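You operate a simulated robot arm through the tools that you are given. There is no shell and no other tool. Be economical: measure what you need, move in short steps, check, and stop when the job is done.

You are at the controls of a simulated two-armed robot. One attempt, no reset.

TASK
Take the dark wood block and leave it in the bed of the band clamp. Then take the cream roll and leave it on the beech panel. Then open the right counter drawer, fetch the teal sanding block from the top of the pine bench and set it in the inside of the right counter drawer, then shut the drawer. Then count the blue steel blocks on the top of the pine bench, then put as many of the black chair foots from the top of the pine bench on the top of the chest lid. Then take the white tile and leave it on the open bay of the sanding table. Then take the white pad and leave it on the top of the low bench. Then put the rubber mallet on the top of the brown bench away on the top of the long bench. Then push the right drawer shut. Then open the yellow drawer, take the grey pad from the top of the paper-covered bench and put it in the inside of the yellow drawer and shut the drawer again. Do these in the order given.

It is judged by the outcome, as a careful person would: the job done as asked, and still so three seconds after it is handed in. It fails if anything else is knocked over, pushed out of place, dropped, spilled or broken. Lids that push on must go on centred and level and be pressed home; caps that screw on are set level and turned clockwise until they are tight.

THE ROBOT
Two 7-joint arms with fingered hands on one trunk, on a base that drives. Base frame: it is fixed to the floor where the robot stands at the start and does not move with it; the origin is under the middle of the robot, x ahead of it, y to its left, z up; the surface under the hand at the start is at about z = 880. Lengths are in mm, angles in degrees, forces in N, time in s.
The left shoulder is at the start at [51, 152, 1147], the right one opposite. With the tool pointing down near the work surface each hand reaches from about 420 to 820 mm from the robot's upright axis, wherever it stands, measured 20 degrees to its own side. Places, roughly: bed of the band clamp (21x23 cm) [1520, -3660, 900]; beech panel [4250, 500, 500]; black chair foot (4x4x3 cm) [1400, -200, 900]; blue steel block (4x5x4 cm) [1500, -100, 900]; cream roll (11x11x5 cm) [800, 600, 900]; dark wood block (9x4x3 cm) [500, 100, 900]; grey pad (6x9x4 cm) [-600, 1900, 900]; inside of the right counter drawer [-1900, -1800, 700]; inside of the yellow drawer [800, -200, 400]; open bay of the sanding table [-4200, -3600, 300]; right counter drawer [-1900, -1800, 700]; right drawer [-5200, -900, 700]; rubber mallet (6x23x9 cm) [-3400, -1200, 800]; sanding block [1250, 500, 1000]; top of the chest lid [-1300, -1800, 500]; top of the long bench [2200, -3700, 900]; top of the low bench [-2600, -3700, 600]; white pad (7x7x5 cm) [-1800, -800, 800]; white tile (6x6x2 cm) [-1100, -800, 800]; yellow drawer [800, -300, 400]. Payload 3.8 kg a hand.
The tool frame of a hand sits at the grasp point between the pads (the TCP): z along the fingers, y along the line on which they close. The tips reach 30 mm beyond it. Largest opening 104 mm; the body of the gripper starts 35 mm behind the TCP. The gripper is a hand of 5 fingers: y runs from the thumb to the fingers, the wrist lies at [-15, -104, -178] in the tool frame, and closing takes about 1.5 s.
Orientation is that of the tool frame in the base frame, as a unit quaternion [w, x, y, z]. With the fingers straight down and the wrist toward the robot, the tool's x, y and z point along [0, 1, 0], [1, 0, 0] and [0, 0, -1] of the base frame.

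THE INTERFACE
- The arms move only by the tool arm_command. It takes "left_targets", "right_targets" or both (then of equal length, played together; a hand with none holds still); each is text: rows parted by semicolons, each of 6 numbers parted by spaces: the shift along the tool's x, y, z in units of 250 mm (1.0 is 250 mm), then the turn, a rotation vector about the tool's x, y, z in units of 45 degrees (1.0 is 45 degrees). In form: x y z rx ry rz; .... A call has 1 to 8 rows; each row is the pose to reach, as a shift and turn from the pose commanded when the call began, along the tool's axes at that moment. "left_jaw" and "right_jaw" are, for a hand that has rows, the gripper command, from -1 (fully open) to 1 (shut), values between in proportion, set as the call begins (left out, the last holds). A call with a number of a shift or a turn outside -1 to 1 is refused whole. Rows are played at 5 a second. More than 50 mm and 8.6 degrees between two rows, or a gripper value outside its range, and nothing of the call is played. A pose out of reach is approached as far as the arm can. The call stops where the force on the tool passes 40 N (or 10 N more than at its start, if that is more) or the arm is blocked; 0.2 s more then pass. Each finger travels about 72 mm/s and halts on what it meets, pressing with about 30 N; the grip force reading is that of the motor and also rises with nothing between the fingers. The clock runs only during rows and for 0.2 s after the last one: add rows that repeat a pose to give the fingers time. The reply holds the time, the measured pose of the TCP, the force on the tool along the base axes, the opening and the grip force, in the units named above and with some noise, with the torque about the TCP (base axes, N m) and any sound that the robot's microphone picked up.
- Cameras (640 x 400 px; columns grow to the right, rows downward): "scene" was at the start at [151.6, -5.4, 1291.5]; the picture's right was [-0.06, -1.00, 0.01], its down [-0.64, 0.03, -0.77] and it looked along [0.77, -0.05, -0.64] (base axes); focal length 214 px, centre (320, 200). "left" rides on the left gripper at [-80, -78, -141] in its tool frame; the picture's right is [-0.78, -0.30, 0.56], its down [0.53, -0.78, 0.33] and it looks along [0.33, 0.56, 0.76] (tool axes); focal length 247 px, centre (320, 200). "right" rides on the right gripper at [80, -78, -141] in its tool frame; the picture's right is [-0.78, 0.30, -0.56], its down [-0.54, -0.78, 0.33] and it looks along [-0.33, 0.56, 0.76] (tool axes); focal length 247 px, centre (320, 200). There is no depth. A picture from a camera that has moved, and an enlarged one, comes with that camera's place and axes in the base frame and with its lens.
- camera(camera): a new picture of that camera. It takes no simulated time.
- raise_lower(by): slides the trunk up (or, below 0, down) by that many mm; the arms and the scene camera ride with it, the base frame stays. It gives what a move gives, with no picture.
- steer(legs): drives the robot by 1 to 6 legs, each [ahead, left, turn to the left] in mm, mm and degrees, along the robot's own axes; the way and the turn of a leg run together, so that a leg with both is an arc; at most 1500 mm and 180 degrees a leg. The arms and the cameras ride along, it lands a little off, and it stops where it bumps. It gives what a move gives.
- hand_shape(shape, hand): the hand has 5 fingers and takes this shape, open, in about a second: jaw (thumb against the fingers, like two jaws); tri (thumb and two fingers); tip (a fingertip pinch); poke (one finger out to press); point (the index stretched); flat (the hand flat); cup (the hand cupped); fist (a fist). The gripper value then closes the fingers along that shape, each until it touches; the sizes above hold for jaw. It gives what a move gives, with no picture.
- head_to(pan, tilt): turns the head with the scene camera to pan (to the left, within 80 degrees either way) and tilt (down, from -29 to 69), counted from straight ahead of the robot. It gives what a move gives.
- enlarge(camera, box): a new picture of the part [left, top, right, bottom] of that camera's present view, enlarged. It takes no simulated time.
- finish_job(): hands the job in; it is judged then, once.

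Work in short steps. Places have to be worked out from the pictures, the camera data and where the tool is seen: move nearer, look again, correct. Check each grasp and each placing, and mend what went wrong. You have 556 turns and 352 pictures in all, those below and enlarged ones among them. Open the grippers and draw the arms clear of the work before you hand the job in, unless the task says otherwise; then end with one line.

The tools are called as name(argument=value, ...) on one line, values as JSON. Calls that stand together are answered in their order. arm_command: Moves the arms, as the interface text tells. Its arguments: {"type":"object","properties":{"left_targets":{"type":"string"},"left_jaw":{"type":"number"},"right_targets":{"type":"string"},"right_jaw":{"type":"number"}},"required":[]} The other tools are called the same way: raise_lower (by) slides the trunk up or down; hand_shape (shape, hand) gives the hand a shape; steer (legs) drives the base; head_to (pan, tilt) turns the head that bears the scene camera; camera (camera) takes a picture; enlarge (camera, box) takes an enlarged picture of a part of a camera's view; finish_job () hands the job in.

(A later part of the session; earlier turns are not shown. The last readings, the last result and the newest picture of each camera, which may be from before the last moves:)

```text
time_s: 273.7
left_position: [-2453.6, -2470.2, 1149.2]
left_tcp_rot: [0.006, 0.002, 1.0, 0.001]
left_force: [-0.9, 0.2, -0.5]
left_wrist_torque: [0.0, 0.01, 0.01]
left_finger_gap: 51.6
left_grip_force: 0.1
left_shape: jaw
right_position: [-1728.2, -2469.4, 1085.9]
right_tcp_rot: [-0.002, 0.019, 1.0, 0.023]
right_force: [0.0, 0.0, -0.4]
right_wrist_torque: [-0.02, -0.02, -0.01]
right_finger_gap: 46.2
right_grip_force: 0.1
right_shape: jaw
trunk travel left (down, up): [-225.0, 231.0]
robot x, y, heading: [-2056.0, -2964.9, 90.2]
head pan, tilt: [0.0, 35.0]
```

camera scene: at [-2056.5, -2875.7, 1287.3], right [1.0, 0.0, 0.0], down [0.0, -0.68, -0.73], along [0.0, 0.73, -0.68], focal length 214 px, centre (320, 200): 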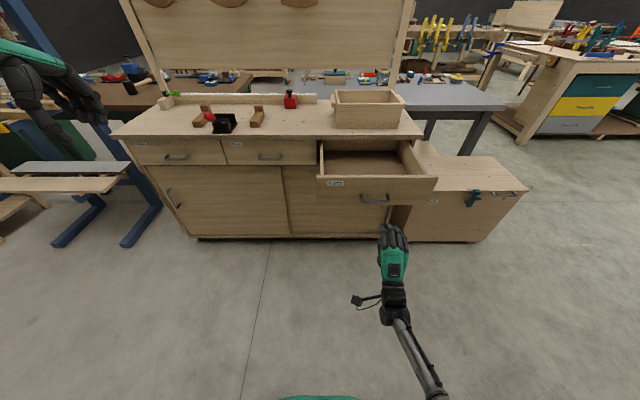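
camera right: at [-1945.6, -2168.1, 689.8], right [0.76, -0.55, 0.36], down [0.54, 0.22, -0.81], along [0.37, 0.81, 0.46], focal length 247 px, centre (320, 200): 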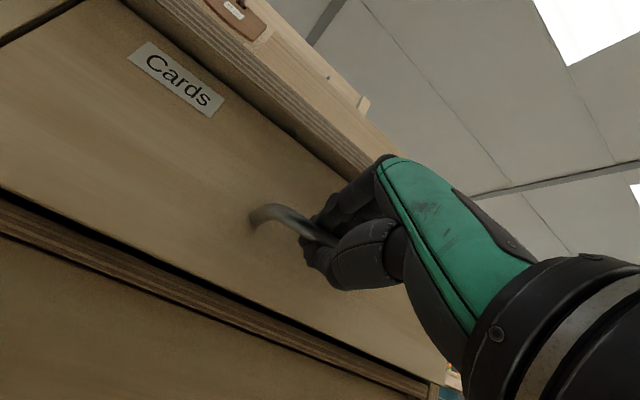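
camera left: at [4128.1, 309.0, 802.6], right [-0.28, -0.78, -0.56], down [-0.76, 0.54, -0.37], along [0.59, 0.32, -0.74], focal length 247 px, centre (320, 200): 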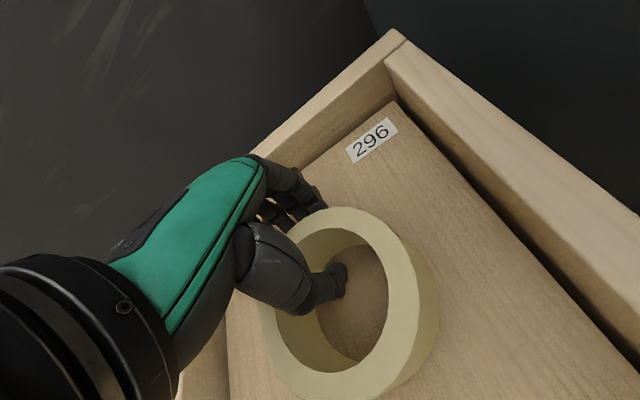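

Both arms in travel posture. Move to the aisle centre, turn to +x, and check what was behind me.

steer(legs=[[180, 0, 0], [0, 0, -90]])

head_to(pan=-75, tilt=30)

camera(camera="scene")

```text
time_s: 279.0
left_position: [-1563.4, -2382.5, 1150.5]
left_tcp_rot: [0.006, 0.708, 0.706, -0.004]
left_force: [0.1, -0.3, 0.5]
left_wrist_torque: [0.01, 0.0, 0.0]
left_finger_gap: 51.9
left_grip_force: 0.2
left_shape: jaw
right_position: [-1561.6, -3109.9, 1085.2]
right_tcp_rot: [0.016, 0.72, 0.694, 0.02]
right_force: [1.3, -0.1, 0.1]
right_wrist_torque: [-0.01, -0.01, 0.01]
right_finger_gap: 46.4
right_grip_force: 0.1
right_shape: jaw
trunk travel left (down, up): [-225.0, 231.0]
robot x, y, heading: [-2051.9, -2777.5, -0.0]
head pan, tilt: [0.0, 35.0]
```

```text
time_s: 280.5
left_position: [-1563.5, -2384.1, 1150.5]
left_tcp_rot: [0.005, 0.709, 0.705, -0.004]
left_force: [0.7, -0.2, 0.5]
left_wrist_torque: [-0.01, 0.0, 0.04]
left_finger_gap: 52.0
left_grip_force: 0.1
left_shape: jaw
right_position: [-1562.1, -3110.1, 1085.3]
right_tcp_rot: [0.017, 0.72, 0.694, 0.021]
right_force: [0.3, 0.8, 0.3]
right_wrist_torque: [0.01, 0.01, 0.0]
right_finger_gap: 46.6
right_grip_force: 0.1
right_shape: jaw
trunk travel left (down, up): [-225.0, 231.0]
robot x, y, heading: [-2050.2, -2779.2, 0.0]
head pan, tilt: [-75.0, 30.0]
```

```text
273 pictures are left
camera scene: at [-1969.5, -2868.2, 1303.6], right [-0.96, -0.26, 0.14], down [-0.25, 0.48, -0.84], along [0.15, -0.84, -0.53], focal length 214 px, centre (320, 200)
```

scene: 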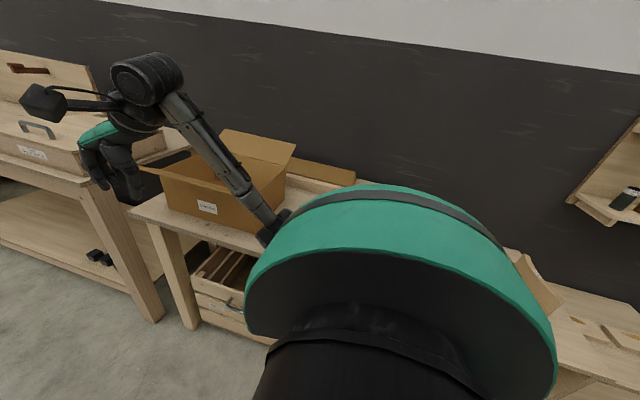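

Only bench and crates against the wall; fine. Drive to the corridor at the pine bench's near end and up to its left side.

steer(legs=[[1500, 60, 0], [150, 0, 0], [0, 1500, 0], [0, 1500, 0], [0, 600, 0]])

head_to(pan=0, tilt=35)

camera(camera="scene")

```text
refused: leg 1 is longer than a leg can be; nothing moved
```

```text
time_s: 281.9
left_position: [-1563.3, -2383.1, 1149.3]
left_tcp_rot: [0.005, 0.709, 0.706, -0.004]
left_force: [0.3, -0.6, 0.8]
left_wrist_torque: [0.02, -0.02, 0.02]
left_finger_gap: 52.0
left_grip_force: 0.1
left_shape: jaw
right_position: [-1563.3, -3108.4, 1086.2]
right_tcp_rot: [0.016, 0.72, 0.694, 0.019]
right_force: [0.6, -0.3, 0.1]
right_wrist_torque: [0.0, -0.02, 0.01]
right_finger_gap: 46.4
right_grip_force: 0.0
right_shape: jaw
trunk travel left (down, up): [-225.0, 231.0]
robot x, y, heading: [-2058.2, -2782.1, 0.3]
head pan, tilt: [0.0, 35.0]
```

```text
272 pictures are left
camera scene: at [-1906.8, -2780.8, 1286.8], right [0.0, -1.0, 0.0], down [-0.68, 0.0, -0.73], along [0.73, 0.0, -0.68], focal length 214 px, centre (320, 200)
```

scene: 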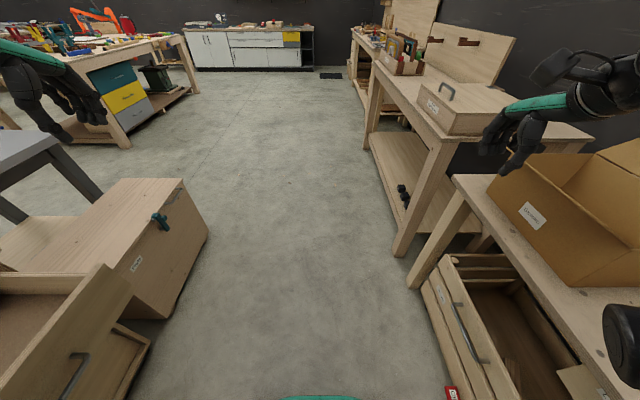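

Correct the leg length and go, drifting left to keep the right hand away from the bench.

steer(legs=[[1450, 200, 0], [210, 0, 0], [0, 1500, 0], [0, 1500, 0], [0, 480, 0]])

camera(camera="scene")

```text
time_s: 307.0
left_position: [104.5, 1294.2, 1149.2]
left_tcp_rot: [0.005, 0.709, 0.705, -0.004]
left_force: [-0.4, 0.1, -0.8]
left_wrist_torque: [0.05, -0.04, 0.01]
left_finger_gap: 51.7
left_grip_force: 0.0
left_shape: jaw
right_position: [105.3, 569.4, 1086.2]
right_tcp_rot: [0.017, 0.719, 0.695, 0.019]
right_force: [0.1, 0.7, 0.4]
right_wrist_torque: [0.01, 0.03, 0.01]
right_finger_gap: 46.4
right_grip_force: 0.0
right_shape: jaw
trunk travel left (down, up): [-225.0, 231.0]
robot x, y, heading: [-391.1, 899.9, 0.3]
head pan, tilt: [0.0, 35.0]
```

```text
271 pictures are left
camera scene: at [-238.7, 898.3, 1286.8], right [0.0, -1.0, 0.0], down [-0.68, 0.0, -0.73], along [0.73, 0.0, -0.68], focal length 214 px, centre (320, 200)
```

scene: 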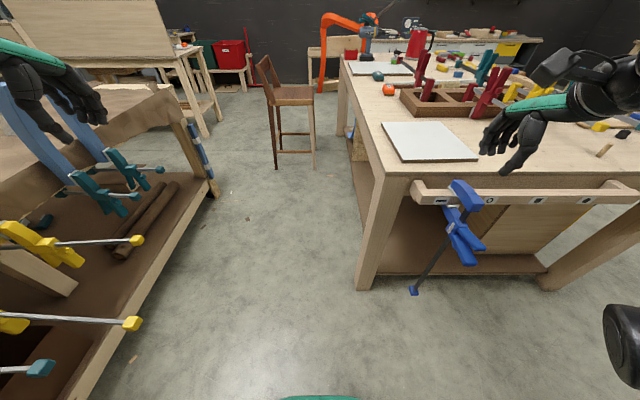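

Follow the same safe corridor path to (≈1200,1095) and turn to the bench.

steer(legs=[[390, 25, 0], [250, 160, 0], [360, 5, 0], [580, 0, 0], [0, 0, -90]])

camera(camera="scene")

camera(camera="left")

```text
time_s: 319.7
left_position: [1593.9, 599.5, 1149.4]
left_tcp_rot: [0.001, 1.0, 0.001, -0.006]
left_force: [0.5, 0.5, 1.0]
left_wrist_torque: [0.01, 0.03, 0.0]
left_finger_gap: 51.9
left_grip_force: 0.1
left_shape: jaw
right_position: [870.3, 595.5, 1084.8]
right_tcp_rot: [0.025, 1.0, -0.014, 0.003]
right_force: [-0.4, -0.4, 1.6]
right_wrist_torque: [0.02, 0.01, 0.03]
right_finger_gap: 46.6
right_grip_force: 0.0
right_shape: jaw
trunk travel left (down, up): [-225.0, 231.0]
robot x, y, heading: [1193.0, 1090.7, -89.6]
head pan, tilt: [0.0, 35.0]
```

```text
270 pictures are left
camera scene: at [1195.7, 941.2, 1286.8], right [-1.0, -0.01, 0.0], down [-0.01, 0.68, -0.73], along [0.01, -0.73, -0.68], focal length 214 px, centre (320, 200)
```

scene: 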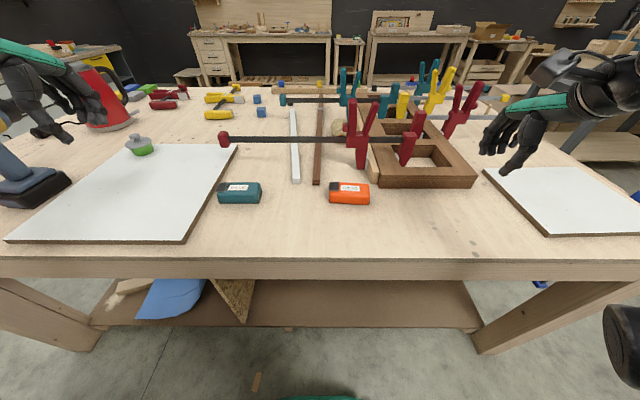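

```text
269 pictures are left
camera left: at [1515.8, 677.2, 1292.9], right [-0.78, 0.29, -0.55], down [0.53, 0.78, -0.34], along [0.33, -0.56, -0.76], focal length 247 px, centre (320, 200)
```

left: 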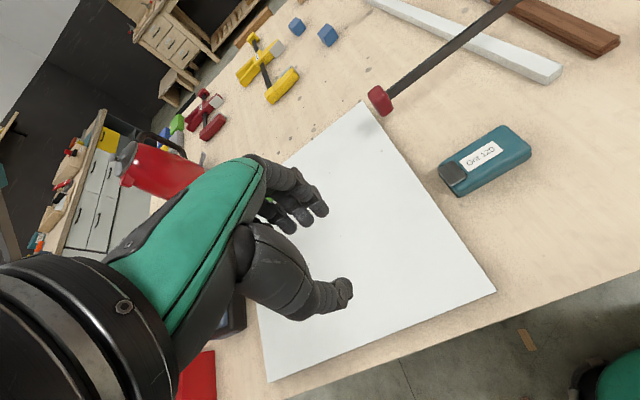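

The teal block is at about (1417,505), turned ~9°. Bring the left hand above it.

arm_command(left_targets="-0.14 0.07 0.05 0 0 0.04;-0.28 0.15 0.1 0 0 0.08;-0.42 0.22 0.2 0 0 0.12;-0.56 0.3 0.3 0 0 0.16;-0.704 0.38 0.4 0 0 0.19;-0.704 0.38 0.5 0 0 0.19;-0.704 0.38 0.6 0 0 0.19", left_jaw=-0.6)

camera(camera="left")

enlarge(camera="scene", box=[170, 120, 330, 220])

```text
time_s: 321.3
left_position: [1416.9, 502.5, 1002.4]
left_tcp_rot: [0.002, 0.997, -0.074, -0.006]
left_force: [0.5, 1.1, 0.1]
left_wrist_torque: [-0.02, -0.01, -0.01]
left_finger_gap: 83.0
left_grip_force: 0.1
left_shape: jaw
right_position: [870.1, 595.4, 1084.6]
right_tcp_rot: [0.025, 1.0, -0.015, 0.001]
right_force: [-0.1, 0.0, 0.1]
right_wrist_torque: [-0.01, 0.02, -0.01]
right_finger_gap: 46.4
right_grip_force: 0.1
right_shape: jaw
trunk travel left (down, up): [-225.0, 231.0]
robot x, y, heading: [1196.6, 1093.2, -89.3]
head pan, tilt: [0.0, 35.0]
```

```text
268 pictures are left
camera left: at [1349.9, 591.9, 1145.3], right [-0.73, 0.4, -0.55], down [0.64, 0.69, -0.34], along [0.24, -0.6, -0.76], focal length 247 px, centre (320, 200)
```

left: 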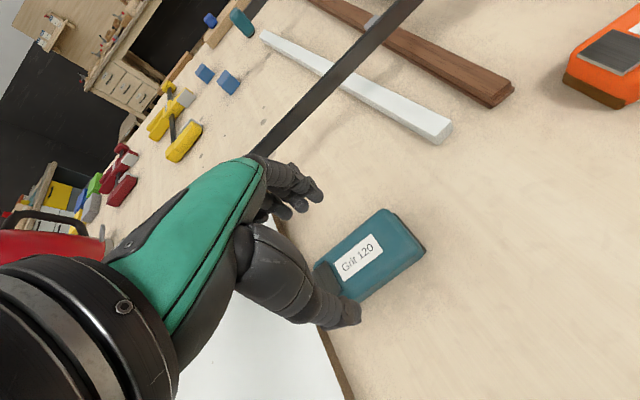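

```text
4.00 times, centred on (250, 170) of scene
camera zoom: at [1195.7, 941.0, 1286.8], right [-1.0, -0.01, 0.0], down [-0.01, 0.68, -0.73], along [0.01, -0.73, -0.68], focal length 858 px, centre (600, 320)
```

zoom: 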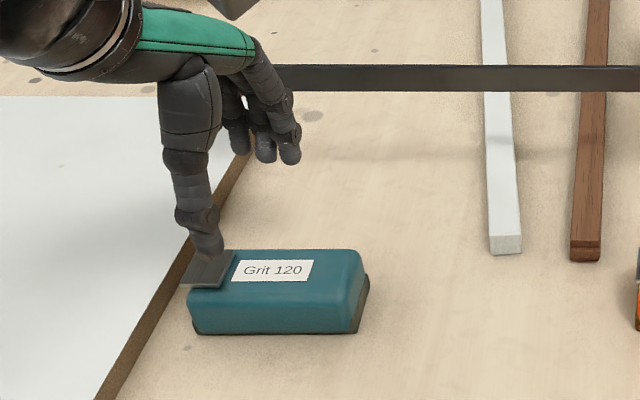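

Block is 10×5.5×4 cm, between thumb and fingers. Nudge −6 mm in x, descend to z≈912 and close.

arm_command(left_targets="-0.024 -0.004 0.15 0 0 0;-0.024 -0.004 0.28 0 0 0;-0.024 -0.004 0.36 0 0 0")

arm_command(left_targets="0 0 0 0 0 0;0 0 0 0 0 0;0 0 0 0 0 0;0 0 0 0 0 0;0 0 0 0 0 0;0 0 0 0 0 0", left_jaw=1)

arm_command(left_targets="0 0 -0.15 0 0 0;0 0 -0.3 0 0 0;0 0 -0.45 0 0 0;0 0 -0.6 0 0 0;0 0 -0.75 0 0 0;0 0 -0.9 0 0 0")

camera(camera="left")

```text
time_s: 322.1
left_position: [1410.3, 505.6, 912.1]
left_tcp_rot: [0.002, 0.997, -0.073, -0.005]
left_force: [0.2, 0.4, 0.5]
left_wrist_torque: [-0.02, 0.01, -0.03]
left_finger_gap: 83.1
left_grip_force: 0.2
left_shape: jaw
right_position: [869.3, 594.6, 1085.9]
right_tcp_rot: [0.025, 1.0, -0.015, 0.003]
right_force: [-0.3, -0.2, 0.3]
right_wrist_torque: [-0.01, 0.0, 0.01]
right_finger_gap: 46.4
right_grip_force: 0.1
right_shape: jaw
trunk travel left (down, up): [-225.0, 231.0]
robot x, y, heading: [1194.5, 1088.7, -89.3]
head pan, tilt: [0.0, 35.0]
```

```text
time_s: 323.5
left_position: [1410.3, 504.7, 911.9]
left_tcp_rot: [0.001, 0.997, -0.073, -0.005]
left_force: [-0.2, 0.2, 0.1]
left_wrist_torque: [0.0, 0.02, 0.02]
left_finger_gap: 52.3
left_grip_force: 30.1
left_shape: jaw
right_position: [870.7, 595.3, 1086.0]
right_tcp_rot: [0.026, 1.0, -0.014, 0.003]
right_force: [-0.2, -0.1, -0.3]
right_wrist_torque: [0.01, 0.02, -0.01]
right_finger_gap: 46.6
right_grip_force: 0.0
right_shape: jaw
trunk travel left (down, up): [-225.0, 231.0]
robot x, y, heading: [1196.5, 1093.8, -89.3]
head pan, tilt: [0.0, 35.0]
```

```text
time_s: 324.9
left_position: [1411.0, 506.3, 1137.6]
left_tcp_rot: [0.001, 0.997, -0.074, -0.005]
left_force: [-0.2, -0.4, -1.5]
left_wrist_torque: [0.05, 0.06, -0.01]
left_finger_gap: 52.3
left_grip_force: 29.5
left_shape: jaw
right_position: [868.8, 595.1, 1084.7]
right_tcp_rot: [0.025, 1.0, -0.015, 0.003]
right_force: [0.7, -0.9, -0.6]
right_wrist_torque: [0.02, -0.02, -0.01]
right_finger_gap: 46.3
right_grip_force: 0.0
right_shape: jaw
trunk travel left (down, up): [-225.0, 231.0]
robot x, y, heading: [1193.6, 1089.2, -89.5]
head pan, tilt: [0.0, 35.0]
```

```text
266 pictures are left
camera left: at [1346.3, 594.6, 1280.4], right [-0.73, 0.41, -0.55], down [0.64, 0.69, -0.34], along [0.24, -0.6, -0.76], focal length 247 px, centre (320, 200)
```

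left: 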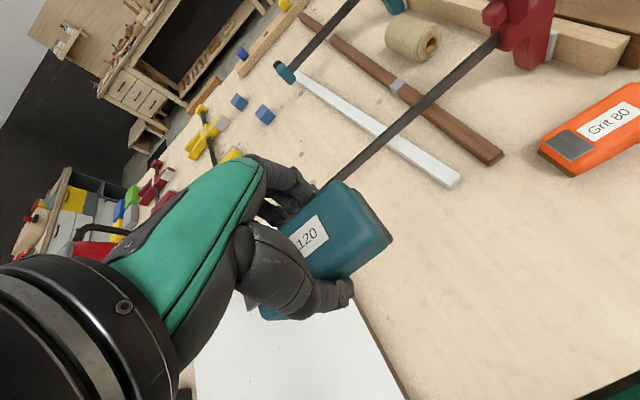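

Block held. While here, look over the bench top to begin counting blue steel blocks and black feet.

head_to(pan=20, tilt=25)

enlarge(camera="scene", box=[160, 80, 400, 230])

enlarge(camera="scene", box=[370, 80, 640, 250])

```text
time_s: 325.8
left_position: [1413.2, 505.8, 1136.0]
left_tcp_rot: [0.002, 0.997, -0.073, -0.005]
left_force: [-0.1, -0.2, -0.5]
left_wrist_torque: [0.01, 0.0, -0.02]
left_finger_gap: 52.1
left_grip_force: 29.6
left_shape: jaw
right_position: [869.5, 593.9, 1085.9]
right_tcp_rot: [0.026, 1.0, -0.015, 0.002]
right_force: [0.6, 0.5, 0.5]
right_wrist_torque: [-0.03, 0.0, -0.02]
right_finger_gap: 46.4
right_grip_force: 0.0
right_shape: jaw
trunk travel left (down, up): [-225.0, 231.0]
robot x, y, heading: [1188.0, 1089.4, -89.4]
head pan, tilt: [20.0, 25.0]
```

```text
2.67 times, centred on (280, 155) of scene
camera zoom: at [1227.2, 940.4, 1302.5], right [-0.94, -0.35, -0.05], down [-0.15, 0.52, -0.84], along [0.32, -0.78, -0.54], focal length 572 px, centre (427, 320)
```

zoom: 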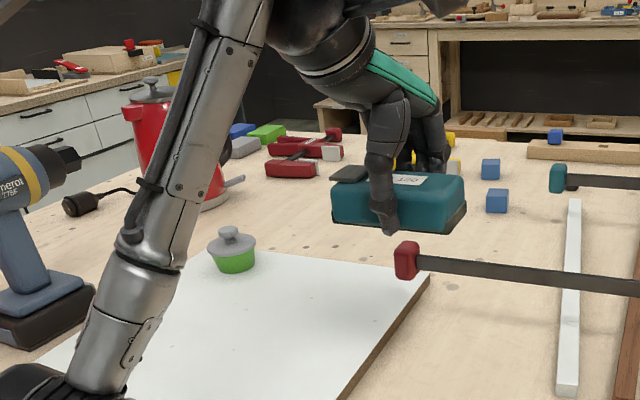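

```text
2.35 times, centred on (505, 165) of scene
camera zoom: at [1227.2, 940.4, 1302.5], right [-0.94, -0.35, -0.05], down [-0.15, 0.52, -0.84], along [0.32, -0.78, -0.54], focal length 505 px, centre (-115, 282)
```

zoom: 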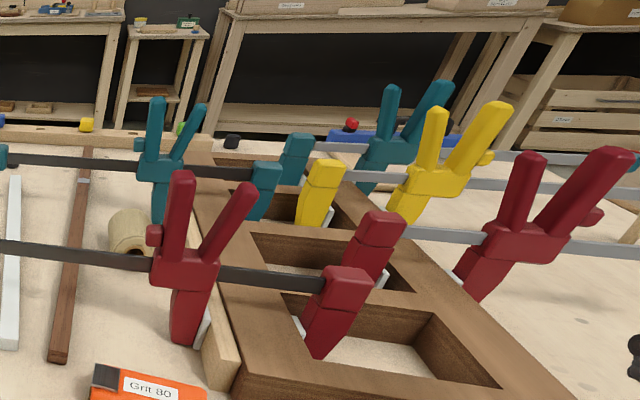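

Retract the left arm to the travel posture and drive back toward the open drawer.

arm_command(left_targets="0.14 -0.08 0 0 0 0;0.28 -0.16 0 0 0 0;0.42 -0.22 0 0 0 0;0.56 -0.3 0 0 0 0;0.68 -0.38 0 0 0 0")

steer(legs=[[0, 0, 89.5], [-580, 0, 0], [-360, -5, 0], [-250, -160, 0], [-400, -25, 0], [0, -1000, 0]])

head_to(pan=0, tilt=35)

camera(camera="left")

```text
time_s: 327.0
left_position: [1595.8, 576.8, 1135.5]
left_tcp_rot: [0.002, 0.997, -0.074, -0.006]
left_force: [-0.2, 0.7, -0.9]
left_wrist_torque: [-0.01, 0.01, 0.0]
left_finger_gap: 52.2
left_grip_force: 30.0
left_shape: jaw
right_position: [870.0, 595.1, 1085.5]
right_tcp_rot: [0.025, 1.0, -0.015, 0.001]
right_force: [0.0, -0.7, -0.3]
right_wrist_torque: [0.03, -0.01, -0.01]
right_finger_gap: 46.2
right_grip_force: 0.1
right_shape: jaw
trunk travel left (down, up): [-225.0, 231.0]
robot x, y, heading: [1195.2, 1090.6, -89.5]
head pan, tilt: [20.0, 25.0]
```

```text
time_s: 344.5
left_position: [98.2, 317.0, 1135.7]
left_tcp_rot: [0.005, 0.764, 0.645, -0.003]
left_force: [0.6, -0.4, -0.3]
left_wrist_torque: [0.0, -0.03, 0.0]
left_finger_gap: 52.0
left_grip_force: 29.7
left_shape: jaw
right_position: [63.4, -406.9, 1085.2]
right_tcp_rot: [0.016, 0.725, 0.688, 0.02]
right_force: [-0.4, -0.6, 0.0]
right_wrist_torque: [0.01, 0.0, 0.02]
right_finger_gap: 46.6
right_grip_force: 0.0
right_shape: jaw
trunk travel left (down, up): [-225.0, 231.0]
robot x, y, heading: [-422.3, -70.4, -0.9]
head pan, tilt: [20.0, 25.0]
```

```text
time_s: 345.3
left_position: [98.6, 317.4, 1135.2]
left_tcp_rot: [0.005, 0.764, 0.645, -0.003]
left_force: [0.0, -1.3, -1.6]
left_wrist_torque: [0.01, 0.06, -0.01]
left_finger_gap: 52.0
left_grip_force: 30.2
left_shape: jaw
right_position: [62.9, -408.1, 1084.6]
right_tcp_rot: [0.017, 0.725, 0.688, 0.019]
right_force: [0.5, -0.4, -0.5]
right_wrist_torque: [-0.02, -0.02, -0.01]
right_finger_gap: 46.8
right_grip_force: 0.1
right_shape: jaw
trunk travel left (down, up): [-225.0, 231.0]
robot x, y, heading: [-423.0, -73.2, -0.9]
head pan, tilt: [0.0, 35.0]
```

```text
263 pictures are left
camera left: at [8.3, 252.4, 1278.7], right [-0.42, -0.72, -0.55], down [-0.67, 0.65, -0.34], along [0.61, 0.23, -0.76], focal length 247 px, centre (320, 200)
```

left: 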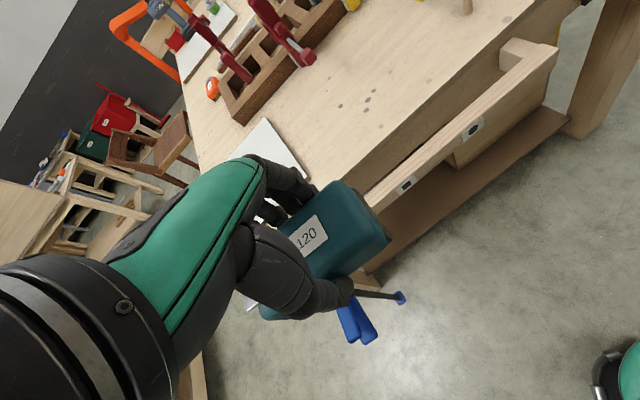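

Continue: strafe to the aisle, back along it, and turn to face the drawer.

steer(legs=[[0, -1500, 1], [0, -1270, 0], [-1240, 0, 0], [0, 0, 90]])

camera(camera="scene")

```text
time_s: 361.5
left_position: [-431.0, -2428.0, 1133.4]
left_tcp_rot: [0.011, 0.756, 0.654, -0.006]
left_force: [0.6, 0.4, -1.3]
left_wrist_torque: [-0.02, -0.05, 0.01]
left_finger_gap: 51.5
left_grip_force: 29.7
left_shape: jaw
right_position: [-447.9, -3152.3, 1095.5]
right_tcp_rot: [0.026, 0.716, 0.697, 0.017]
right_force: [-1.0, -0.1, 0.7]
right_wrist_torque: [-0.01, -0.04, 0.04]
right_finger_gap: 46.7
right_grip_force: 0.1
right_shape: jaw
trunk travel left (down, up): [-225.0, 231.0]
robot x, y, heading: [-935.1, -2840.4, 0.6]
head pan, tilt: [0.0, 35.0]
stopped in leg 3: the robot was blocked; the commanded pose is now the measured one
```

```text
262 pictures are left
camera scene: at [-794.3, -2825.3, 1288.0], right [0.01, -1.0, 0.01], down [-0.68, -0.02, -0.73], along [0.73, 0.0, -0.68], focal length 214 px, centre (320, 200)
```

scene: 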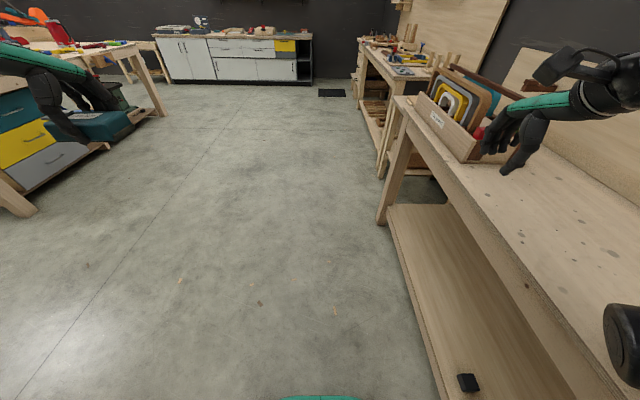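

Blocked at x=-935; the right elbow possibly met the drawer box on the wall bench. Move away forward and left, and look at it.

steer(legs=[[60, 30, 0], [0, 200, 0]])

head_to(pan=-78, tilt=20)

camera(camera="scene")

```text
time_s: 363.7
left_position: [-368.5, -2210.6, 1135.3]
left_tcp_rot: [0.005, 0.756, 0.654, -0.004]
left_force: [0.4, 0.4, -2.1]
left_wrist_torque: [-0.01, 0.02, 0.0]
left_finger_gap: 51.3
left_grip_force: 30.3
left_shape: jaw
right_position: [-384.4, -2933.3, 1085.6]
right_tcp_rot: [0.016, 0.716, 0.698, 0.02]
right_force: [-0.3, 0.0, 0.1]
right_wrist_torque: [0.01, 0.01, -0.01]
right_finger_gap: 46.7
right_grip_force: 0.1
right_shape: jaw
trunk travel left (down, up): [-225.0, 231.0]
robot x, y, heading: [-882.2, -2611.4, 0.4]
head pan, tilt: [0.0, 35.0]
```

```text
time_s: 365.2
left_position: [-368.6, -2210.2, 1134.4]
left_tcp_rot: [0.005, 0.756, 0.654, -0.003]
left_force: [-0.1, 1.4, -1.0]
left_wrist_torque: [-0.01, 0.01, 0.01]
left_finger_gap: 51.6
left_grip_force: 30.0
left_shape: jaw
right_position: [-384.2, -2933.9, 1086.7]
right_tcp_rot: [0.017, 0.716, 0.698, 0.02]
right_force: [-0.2, 0.2, 0.2]
right_wrist_torque: [0.03, -0.02, 0.02]
right_finger_gap: 46.9
right_grip_force: 0.0
right_shape: jaw
trunk travel left (down, up): [-225.0, 231.0]
robot x, y, heading: [-881.5, -2609.7, 1.0]
head pan, tilt: [-78.0, 20.0]
```

```text
261 pictures are left
camera scene: at [-793.7, -2701.8, 1320.1], right [-0.97, -0.22, 0.14], down [-0.21, 0.33, -0.92], along [0.16, -0.92, -0.37], focal length 214 px, centre (320, 200)
```

scene: 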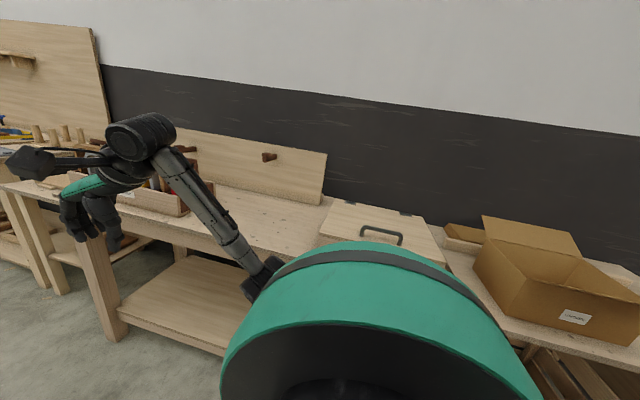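

The box seems in place. Stay nearer the aisle's middle: back to x≈-1660 at y≈-2710 and turn.

steer(legs=[[-780, -90, 0], [0, 0, 89]])

head_to(pan=0, tilt=40)

camera(camera="scene")

camera(camera="left")

```text
time_s: 373.2
left_position: [-2045.8, -2185.9, 1134.8]
left_tcp_rot: [0.007, 0.087, 0.996, 0.001]
left_force: [-0.5, 0.1, -1.4]
left_wrist_torque: [-0.02, -0.02, 0.03]
left_finger_gap: 51.3
left_grip_force: 29.9
left_shape: jaw
right_position: [-1321.0, -2223.8, 1086.8]
right_tcp_rot: [-0.002, 0.027, 0.999, 0.025]
right_force: [0.8, 0.6, -0.1]
right_wrist_torque: [0.01, 0.01, -0.02]
right_finger_gap: 46.9
right_grip_force: 0.1
right_shape: jaw
trunk travel left (down, up): [-225.0, 231.0]
robot x, y, heading: [-1654.8, -2709.7, 88.9]
head pan, tilt: [-78.0, 20.0]
```

```text
time_s: 374.7
left_position: [-2045.4, -2185.3, 1133.9]
left_tcp_rot: [0.006, 0.087, 0.996, 0.0]
left_force: [-0.1, 0.1, -1.9]
left_wrist_torque: [0.0, 0.02, 0.01]
left_finger_gap: 51.2
left_grip_force: 30.2
left_shape: jaw
right_position: [-1322.4, -2223.5, 1087.3]
right_tcp_rot: [-0.002, 0.027, 0.999, 0.026]
right_force: [0.3, 0.5, -0.4]
right_wrist_torque: [0.01, -0.03, -0.01]
right_finger_gap: 46.9
right_grip_force: 0.1
right_shape: jaw
trunk travel left (down, up): [-225.0, 231.0]
robot x, y, heading: [-1661.2, -2710.6, 89.2]
head pan, tilt: [0.0, 40.0]
```

```text
260 pictures are left
camera scene: at [-1655.9, -2563.9, 1279.7], right [1.0, -0.02, 0.0], down [-0.01, -0.74, -0.67], along [0.01, 0.67, -0.74], focal length 214 px, centre (320, 200)
```

scene: 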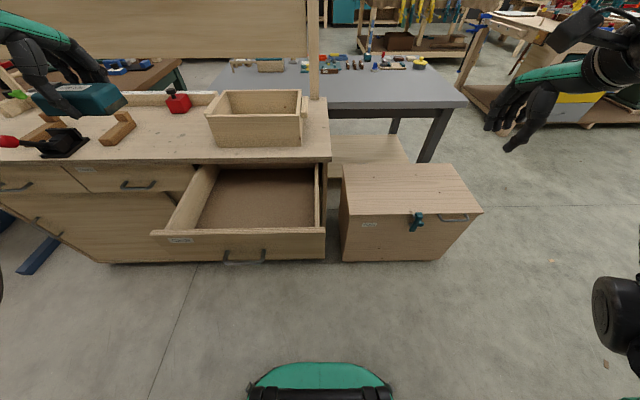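

```text
259 pictures are left
camera left: at [-1981.7, -2277.1, 1278.4], right [0.72, -0.43, -0.55], down [-0.66, -0.67, -0.34], along [-0.22, 0.6, -0.76], focal length 247 px, centre (320, 200)
```

left: 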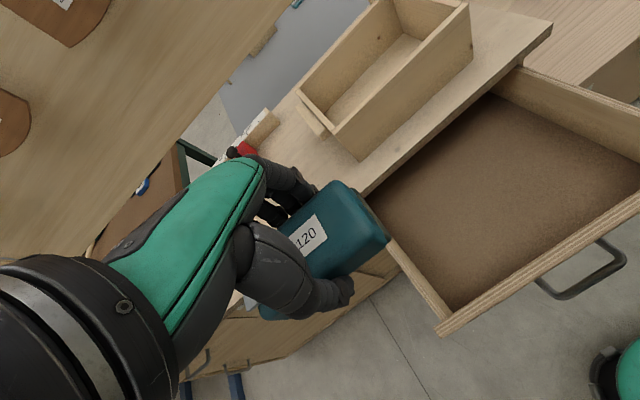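

Drawer is open beneath. Move the block over the middle of the opening, then lower.

arm_command(left_targets="-0.13 0.07 0 0 0 0;-0.26 0.14 0 0 0 0;-0.39 0.21 0 0 0 0;-0.52 0.28 0 0 0 0;-0.648 0.357 0 0 0 0;-0.648 0.357 0.18 0 0 0;-0.648 0.357 0.36 0 0 0;-0.648 0.357 0.54 0 0 0")

arm_command(left_targets="0 0 0.18 0 0 0;0 0 0.36 0 0 0;0 0 0.54 0 0 0;0 0 0.6 0 0 0")

camera(camera="left")

camera(camera="scene")

```text
time_s: 376.5
left_position: [-1867.1, -2126.0, 1002.2]
left_tcp_rot: [0.007, 0.087, 0.996, 0.001]
left_force: [0.4, 1.1, -1.0]
left_wrist_torque: [0.0, -0.04, -0.04]
left_finger_gap: 51.2
left_grip_force: 30.2
left_shape: jaw
right_position: [-1321.3, -2224.1, 1086.3]
right_tcp_rot: [-0.003, 0.026, 0.999, 0.026]
right_force: [-0.1, -0.4, 0.1]
right_wrist_torque: [-0.02, 0.03, 0.01]
right_finger_gap: 46.7
right_grip_force: 0.0
right_shape: jaw
trunk travel left (down, up): [-225.0, 231.0]
robot x, y, heading: [-1658.3, -2712.8, 89.0]
head pan, tilt: [0.0, 40.0]
```

```text
time_s: 377.5
left_position: [-1866.7, -2125.8, 851.8]
left_tcp_rot: [0.006, 0.087, 0.996, 0.001]
left_force: [0.4, 1.0, -1.1]
left_wrist_torque: [-0.01, -0.01, 0.01]
left_finger_gap: 51.5
left_grip_force: 29.9
left_shape: jaw
right_position: [-1322.6, -2224.6, 1086.7]
right_tcp_rot: [-0.002, 0.027, 0.999, 0.026]
right_force: [-0.4, -0.2, 1.0]
right_wrist_torque: [0.03, -0.01, 0.01]
right_finger_gap: 46.8
right_grip_force: 0.0
right_shape: jaw
trunk travel left (down, up): [-225.0, 231.0]
robot x, y, heading: [-1659.1, -2709.5, 89.1]
head pan, tilt: [0.0, 40.0]
```

```text
258 pictures are left
camera left: at [-1803.3, -2217.8, 994.7], right [0.72, -0.43, -0.55], down [-0.66, -0.67, -0.34], along [-0.22, 0.61, -0.76], focal length 247 px, centre (320, 200)
```

left: 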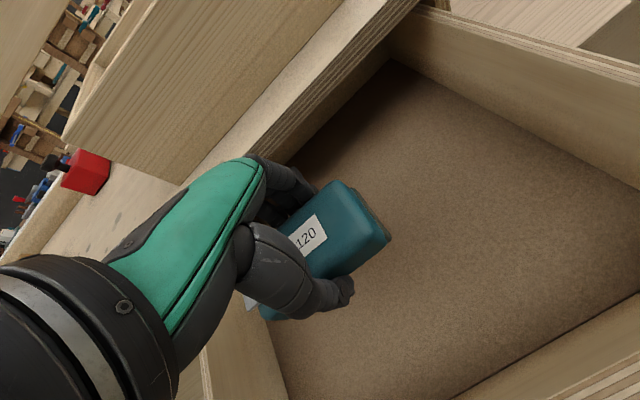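

```text
257 pictures are left
camera scene: at [-1655.9, -2563.9, 1279.7], right [1.0, -0.02, 0.0], down [-0.01, -0.74, -0.67], along [0.01, 0.67, -0.74], focal length 214 px, centre (320, 200)
```

scene: 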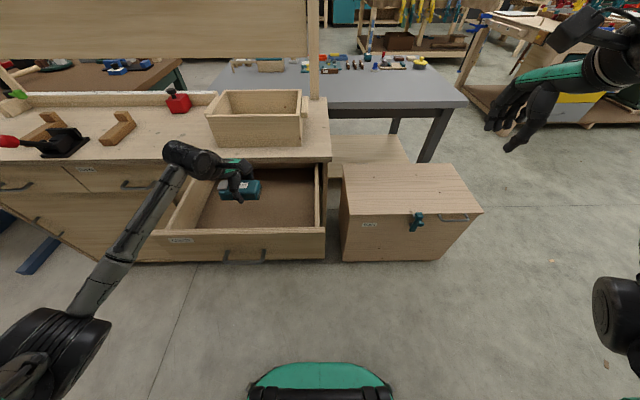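

Shift 30 mm toward the drawer front for clearance and lower to the drawer floor.

arm_command(left_targets="-0.04 -0.12 0.05 0 0 0;-0.04 -0.12 0.17 0 0 0;-0.04 -0.12 0.26 0 0 0;-0.04 -0.12 0.32 0 0 0;-0.04 -0.12 0.36 0 0 0;-0.04 -0.12 0.4 0 0 0;-0.04 -0.12 0.44 0 0 0;-0.04 -0.12 0.48 0 0 0")

```text
time_s: 379.4
left_position: [-1858.8, -2150.6, 745.2]
left_tcp_rot: [0.008, 0.086, 0.996, 0.016]
left_force: [-1.0, 0.7, 20.7]
left_wrist_torque: [-0.76, 0.07, -0.1]
left_finger_gap: 52.0
left_grip_force: 30.2
left_shape: jaw
right_position: [-1323.1, -2224.6, 1087.2]
right_tcp_rot: [-0.003, 0.027, 0.999, 0.026]
right_force: [-0.5, -0.1, -0.7]
right_wrist_torque: [-0.01, -0.04, 0.0]
right_finger_gap: 46.8
right_grip_force: 0.0
right_shape: jaw
trunk travel left (down, up): [-225.0, 231.0]
robot x, y, heading: [-1654.4, -2708.5, 88.9]
head pan, tilt: [0.0, 40.0]
stopped in row 8 (left hand): the force on the tool passed its limit at 42 N (the readings are from after the stop); the commanded pose is now the measured one
```

Contact with the floor. Ease up slightly, release, and lift out.

arm_command(left_targets="0 0 -0.012 0 0 0;0 0 -0.012 0 0 0")

arm_command(left_targets="0 0 0 0 0 0;0 0 0 0 0 0;0 0 0 0 0 0;0 0 0 0 0 0", left_jaw=-0.45)

arm_command(left_targets="0 0 -0.14 0 0 0;0 0 -0.3 0 0 0;0 0 -0.46 0 0 0;0 0 -0.62 0 0 0;0 0 -0.8 0 0 0;0 0 -1 0 0 0")

camera(camera="scene")

```text
time_s: 380.0
left_position: [-1859.2, -2153.3, 745.5]
left_tcp_rot: [0.007, 0.087, 0.996, 0.012]
left_force: [-1.8, 0.2, 15.1]
left_wrist_torque: [-0.56, 0.08, -0.07]
left_finger_gap: 51.5
left_grip_force: 30.0
left_shape: jaw
right_position: [-1322.7, -2226.4, 1086.3]
right_tcp_rot: [-0.003, 0.026, 0.999, 0.026]
right_force: [0.0, -0.2, -0.4]
right_wrist_torque: [0.01, 0.01, 0.04]
right_finger_gap: 46.7
right_grip_force: 0.1
right_shape: jaw
trunk travel left (down, up): [-225.0, 231.0]
robot x, y, heading: [-1659.4, -2710.9, 89.0]
head pan, tilt: [0.0, 40.0]
```

```text
time_s: 381.0
left_position: [-1858.7, -2154.0, 743.3]
left_tcp_rot: [0.007, 0.087, 0.996, 0.011]
left_force: [3.2, -0.6, 12.4]
left_wrist_torque: [-0.66, 0.01, 0.19]
left_finger_gap: 76.2
left_grip_force: 0.0
left_shape: jaw
right_position: [-1320.2, -2225.5, 1086.5]
right_tcp_rot: [-0.003, 0.027, 0.999, 0.026]
right_force: [0.5, -0.6, -0.2]
right_wrist_torque: [-0.04, -0.01, 0.02]
right_finger_gap: 46.7
right_grip_force: 0.0
right_shape: jaw
trunk travel left (down, up): [-225.0, 231.0]
robot x, y, heading: [-1661.2, -2711.1, 89.2]
head pan, tilt: [0.0, 40.0]
```

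```text
time_s: 382.4
left_position: [-1864.2, -2158.1, 993.9]
left_tcp_rot: [0.008, 0.088, 0.996, 0.01]
left_force: [-0.9, 0.2, -0.1]
left_wrist_torque: [0.0, 0.03, 0.01]
left_finger_gap: 75.5
left_grip_force: 0.0
left_shape: jaw
right_position: [-1322.5, -2223.1, 1086.9]
right_tcp_rot: [-0.004, 0.026, 0.999, 0.027]
right_force: [0.4, 0.3, 0.6]
right_wrist_torque: [0.02, 0.0, 0.02]
right_finger_gap: 46.6
right_grip_force: 0.0
right_shape: jaw
trunk travel left (down, up): [-225.0, 231.0]
robot x, y, heading: [-1656.4, -2708.9, 89.1]
head pan, tilt: [0.0, 40.0]
```

```text
256 pictures are left
camera scene: at [-1655.6, -2564.0, 1279.8], right [1.0, -0.02, 0.0], down [-0.01, -0.74, -0.67], along [0.01, 0.67, -0.74], focal length 214 px, centre (320, 200)
```

scene: 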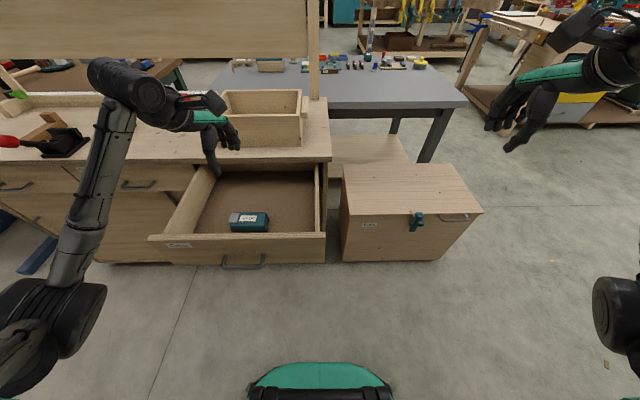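

The block lies in the drawer. Now back up and pitch the left hand forward to push the drawer shut.

steer(legs=[[-230, 0, 0]])

arm_command(left_targets="0 -0.08 0.1 0 0 0;0 -0.16 0.2 0 0 0;0 -0.2 0.35 -0.12 0 0;0 -0.2 0.45 -0.28 0 0;0 -0.2 0.5 -0.44 0 0;0 -0.2 0.55 -0.6 0 0;0 -0.2 0.6 -0.76 0 0;0 -0.2 0.65 -0.92 0 0", left_jaw=1)

camera(camera="left")

```text
time_s: 384.1
left_position: [-1868.9, -2391.0, 994.0]
left_tcp_rot: [0.008, 0.085, 0.996, 0.011]
left_force: [-0.4, -0.4, 0.0]
left_wrist_torque: [0.03, -0.04, -0.03]
left_finger_gap: 75.5
left_grip_force: 0.0
left_shape: jaw
right_position: [-1326.3, -2455.0, 1087.4]
right_tcp_rot: [-0.002, 0.026, 0.999, 0.025]
right_force: [0.4, -0.5, 0.0]
right_wrist_torque: [0.01, 0.0, 0.0]
right_finger_gap: 46.3
right_grip_force: 0.0
right_shape: jaw
trunk travel left (down, up): [-225.0, 231.0]
robot x, y, heading: [-1661.1, -2936.7, 89.0]
head pan, tilt: [0.0, 40.0]
```

```text
time_s: 385.9
left_position: [-1874.8, -2436.1, 829.2]
left_tcp_rot: [0.037, 0.077, 0.928, 0.363]
left_force: [0.4, 0.4, 0.6]
left_wrist_torque: [0.02, 0.0, -0.03]
left_finger_gap: 0.0
left_grip_force: 29.8
left_shape: jaw
right_position: [-1326.1, -2455.0, 1086.3]
right_tcp_rot: [-0.003, 0.026, 0.999, 0.026]
right_force: [-0.3, -0.9, 1.2]
right_wrist_torque: [0.01, 0.02, 0.0]
right_finger_gap: 46.6
right_grip_force: 0.0
right_shape: jaw
trunk travel left (down, up): [-225.0, 231.0]
robot x, y, heading: [-1661.5, -2940.5, 89.1]
head pan, tilt: [0.0, 40.0]
```

```text
255 pictures are left
camera left: at [-1823.6, -2600.6, 883.6], right [0.8, 0.02, -0.6], down [-0.58, -0.25, -0.78], along [-0.17, 0.97, -0.19], focal length 247 px, centre (320, 200)
```

left: 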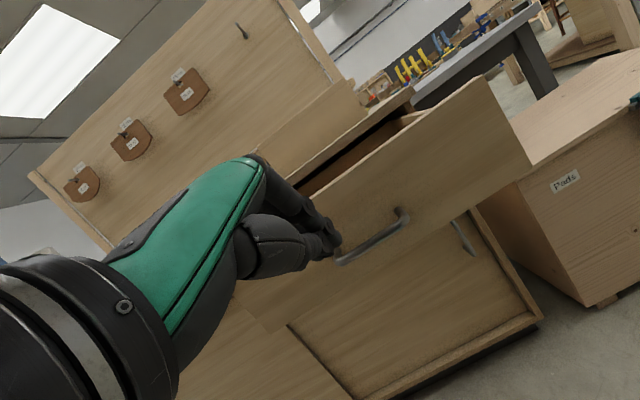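

Pitch further and lower to handle height.

arm_command(left_targets="-0.01 -0.03 0.06 -0.16 0 0;-0.02 -0.06 0.12 -0.32 0 0;-0.03 -0.09 0.19 -0.48 0 0;-0.04 -0.12 0.26 -0.64 0 0;-0.04 -0.12 0.26 -0.75 0 0")

camera(camera="left")

camera(camera="scene")

```text
time_s: 387.1
left_position: [-1861.6, -2414.6, 761.5]
left_tcp_rot: [0.058, 0.062, 0.783, 0.616]
left_force: [-0.6, 0.8, 0.0]
left_wrist_torque: [-0.01, 0.03, 0.01]
left_finger_gap: 0.0
left_grip_force: 30.2
left_shape: jaw
right_position: [-1326.9, -2454.8, 1086.2]
right_tcp_rot: [-0.002, 0.026, 0.999, 0.025]
right_force: [-0.5, 0.2, -0.3]
right_wrist_torque: [-0.01, 0.01, -0.02]
right_finger_gap: 46.6
right_grip_force: 0.1
right_shape: jaw
trunk travel left (down, up): [-225.0, 231.0]
robot x, y, heading: [-1661.7, -2940.6, 89.4]
head pan, tilt: [0.0, 40.0]
```

```text
254 pictures are left
camera left: at [-1807.9, -2583.1, 721.9], right [0.85, 0.33, -0.41], down [-0.49, 0.23, -0.84], along [-0.19, 0.92, 0.36], focal length 247 px, centre (320, 200)
```

left: 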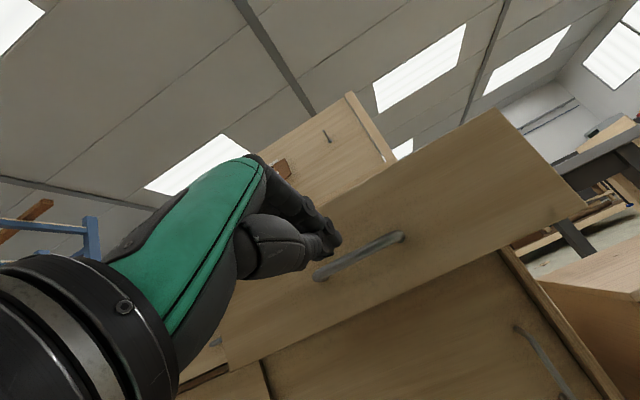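

```text
253 pictures are left
camera scene: at [-1660.1, -2795.2, 1279.8], right [1.0, -0.02, 0.0], down [-0.01, -0.74, -0.67], along [0.01, 0.67, -0.74], focal length 214 px, centre (320, 200)
```

scene: 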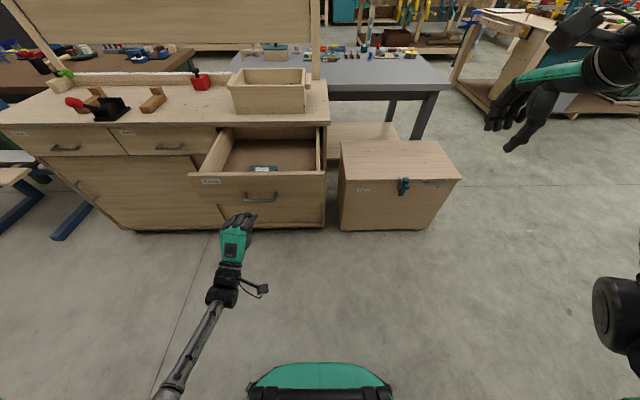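

Drive forward to push the drawer in, first 330 mm.

steer(legs=[[330, 0, 0]])

camera(camera="scene")

```text
time_s: 389.3
left_position: [-1857.0, -2083.1, 761.4]
left_tcp_rot: [0.058, 0.063, 0.783, 0.616]
left_force: [-1.9, -0.7, 8.1]
left_wrist_torque: [0.22, 0.09, 0.06]
left_finger_gap: 0.3
left_grip_force: 30.4
left_shape: jaw
right_position: [-1323.7, -2121.0, 1086.7]
right_tcp_rot: [-0.002, 0.026, 0.999, 0.027]
right_force: [0.1, 0.8, 0.5]
right_wrist_torque: [-0.02, 0.03, 0.01]
right_finger_gap: 46.5
right_grip_force: 0.0
right_shape: jaw
trunk travel left (down, up): [-225.0, 231.0]
robot x, y, heading: [-1659.9, -2606.6, 89.2]
head pan, tilt: [0.0, 40.0]
```

```text
252 pictures are left
camera scene: at [-1655.6, -2462.5, 1279.8], right [1.0, -0.01, 0.0], down [-0.01, -0.74, -0.67], along [0.01, 0.67, -0.74], focal length 214 px, centre (320, 200)
```

scene: 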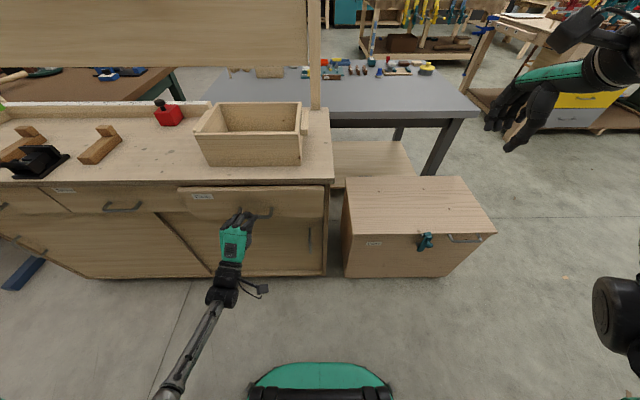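

About 40 mm remains; push it home with the arm until the force stops it.

arm_command(left_targets="0.006 0.01 0.05 0 0 0;0.012 0.02 0.1 0 0 0;0.02 0.03 0.14 0 0 0;0.026 0.04 0.18 0 0 0;0.03 0.05 0.21 0 0 0;0.035 0.055 0.24 0 0 0;0.04 0.06 0.27 0 0 0")

enlarge(camera="scene", box=[40, 150, 360, 290])

```text
time_s: 390.9
left_position: [-1853.8, -2015.9, 763.5]
left_tcp_rot: [0.058, 0.063, 0.781, 0.619]
left_force: [0.0, -16.1, 17.7]
left_wrist_torque: [-0.08, 0.06, 0.07]
left_finger_gap: 0.1
left_grip_force: 29.9
left_shape: jaw
right_position: [-1322.6, -2125.2, 1088.6]
right_tcp_rot: [-0.003, 0.024, 0.999, 0.028]
right_force: [0.5, -0.1, 0.5]
right_wrist_torque: [0.03, -0.01, 0.03]
right_finger_gap: 46.8
right_grip_force: 0.1
right_shape: jaw
trunk travel left (down, up): [-225.0, 231.0]
robot x, y, heading: [-1659.6, -2606.8, 89.4]
head pan, tilt: [0.0, 40.0]
```

```text
2.00 times, centred on (200, 220) of scene
camera zoom: at [-1654.7, -2467.7, 1280.6], right [1.0, -0.01, 0.0], down [-0.01, -0.74, -0.67], along [0.01, 0.67, -0.74], focal length 429 px, centre (560, 160)
```

zoom: 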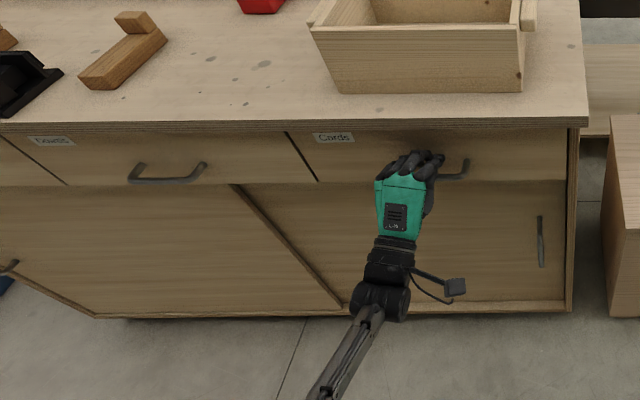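

Appears flush. A final small push to confirm, then back off.

arm_command(left_targets="0 0.003 0.015 0 0 0;0 0.006 0.03 0 0 0;0 0.006 0.04 0 0 0")

steer(legs=[[-250, 0, 0]])

enlarge(camera="scene", box=[40, 90, 360, 290])

```text
time_s: 391.3
left_position: [-1854.2, -2015.8, 765.5]
left_tcp_rot: [0.058, 0.063, 0.779, 0.621]
left_force: [0.9, -26.8, 15.5]
left_wrist_torque: [0.02, 0.01, 0.02]
left_finger_gap: 0.0
left_grip_force: 30.1
left_shape: jaw
right_position: [-1323.5, -2123.9, 1088.3]
right_tcp_rot: [-0.003, 0.024, 0.999, 0.027]
right_force: [-0.6, 0.5, -0.3]
right_wrist_torque: [-0.03, 0.01, -0.04]
right_finger_gap: 46.4
right_grip_force: 0.0
right_shape: jaw
trunk travel left (down, up): [-225.0, 231.0]
robot x, y, heading: [-1657.2, -2607.7, 89.5]
head pan, tilt: [0.0, 40.0]
stopped in row 1 (left hand): the force on the tool passed its limit at 41 N (the readings are from after the stop); the commanded pose is now the measured one
```

```text
time_s: 393.1
left_position: [-1858.2, -2264.2, 761.9]
left_tcp_rot: [0.058, 0.063, 0.781, 0.618]
left_force: [-0.3, -0.9, 3.9]
left_wrist_torque: [0.01, -0.02, 0.01]
left_finger_gap: 0.1
left_grip_force: 30.1
left_shape: jaw
right_position: [-1326.1, -2372.3, 1087.9]
right_tcp_rot: [-0.002, 0.024, 0.999, 0.026]
right_force: [-0.8, -1.0, 0.0]
right_wrist_torque: [0.0, -0.02, 0.0]
right_finger_gap: 46.6
right_grip_force: 0.0
right_shape: jaw
trunk travel left (down, up): [-225.0, 231.0]
robot x, y, heading: [-1657.9, -2858.1, 89.2]
head pan, tilt: [0.0, 40.0]
```

```text
2.00 times, centred on (200, 190) of scene
camera zoom: at [-1658.5, -2714.3, 1279.9], right [1.0, -0.01, 0.0], down [-0.01, -0.74, -0.67], along [0.01, 0.67, -0.74], focal length 429 px, centre (560, 220)
```

zoom: 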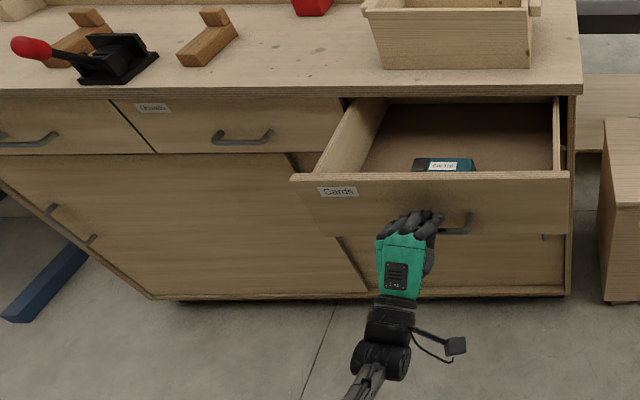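

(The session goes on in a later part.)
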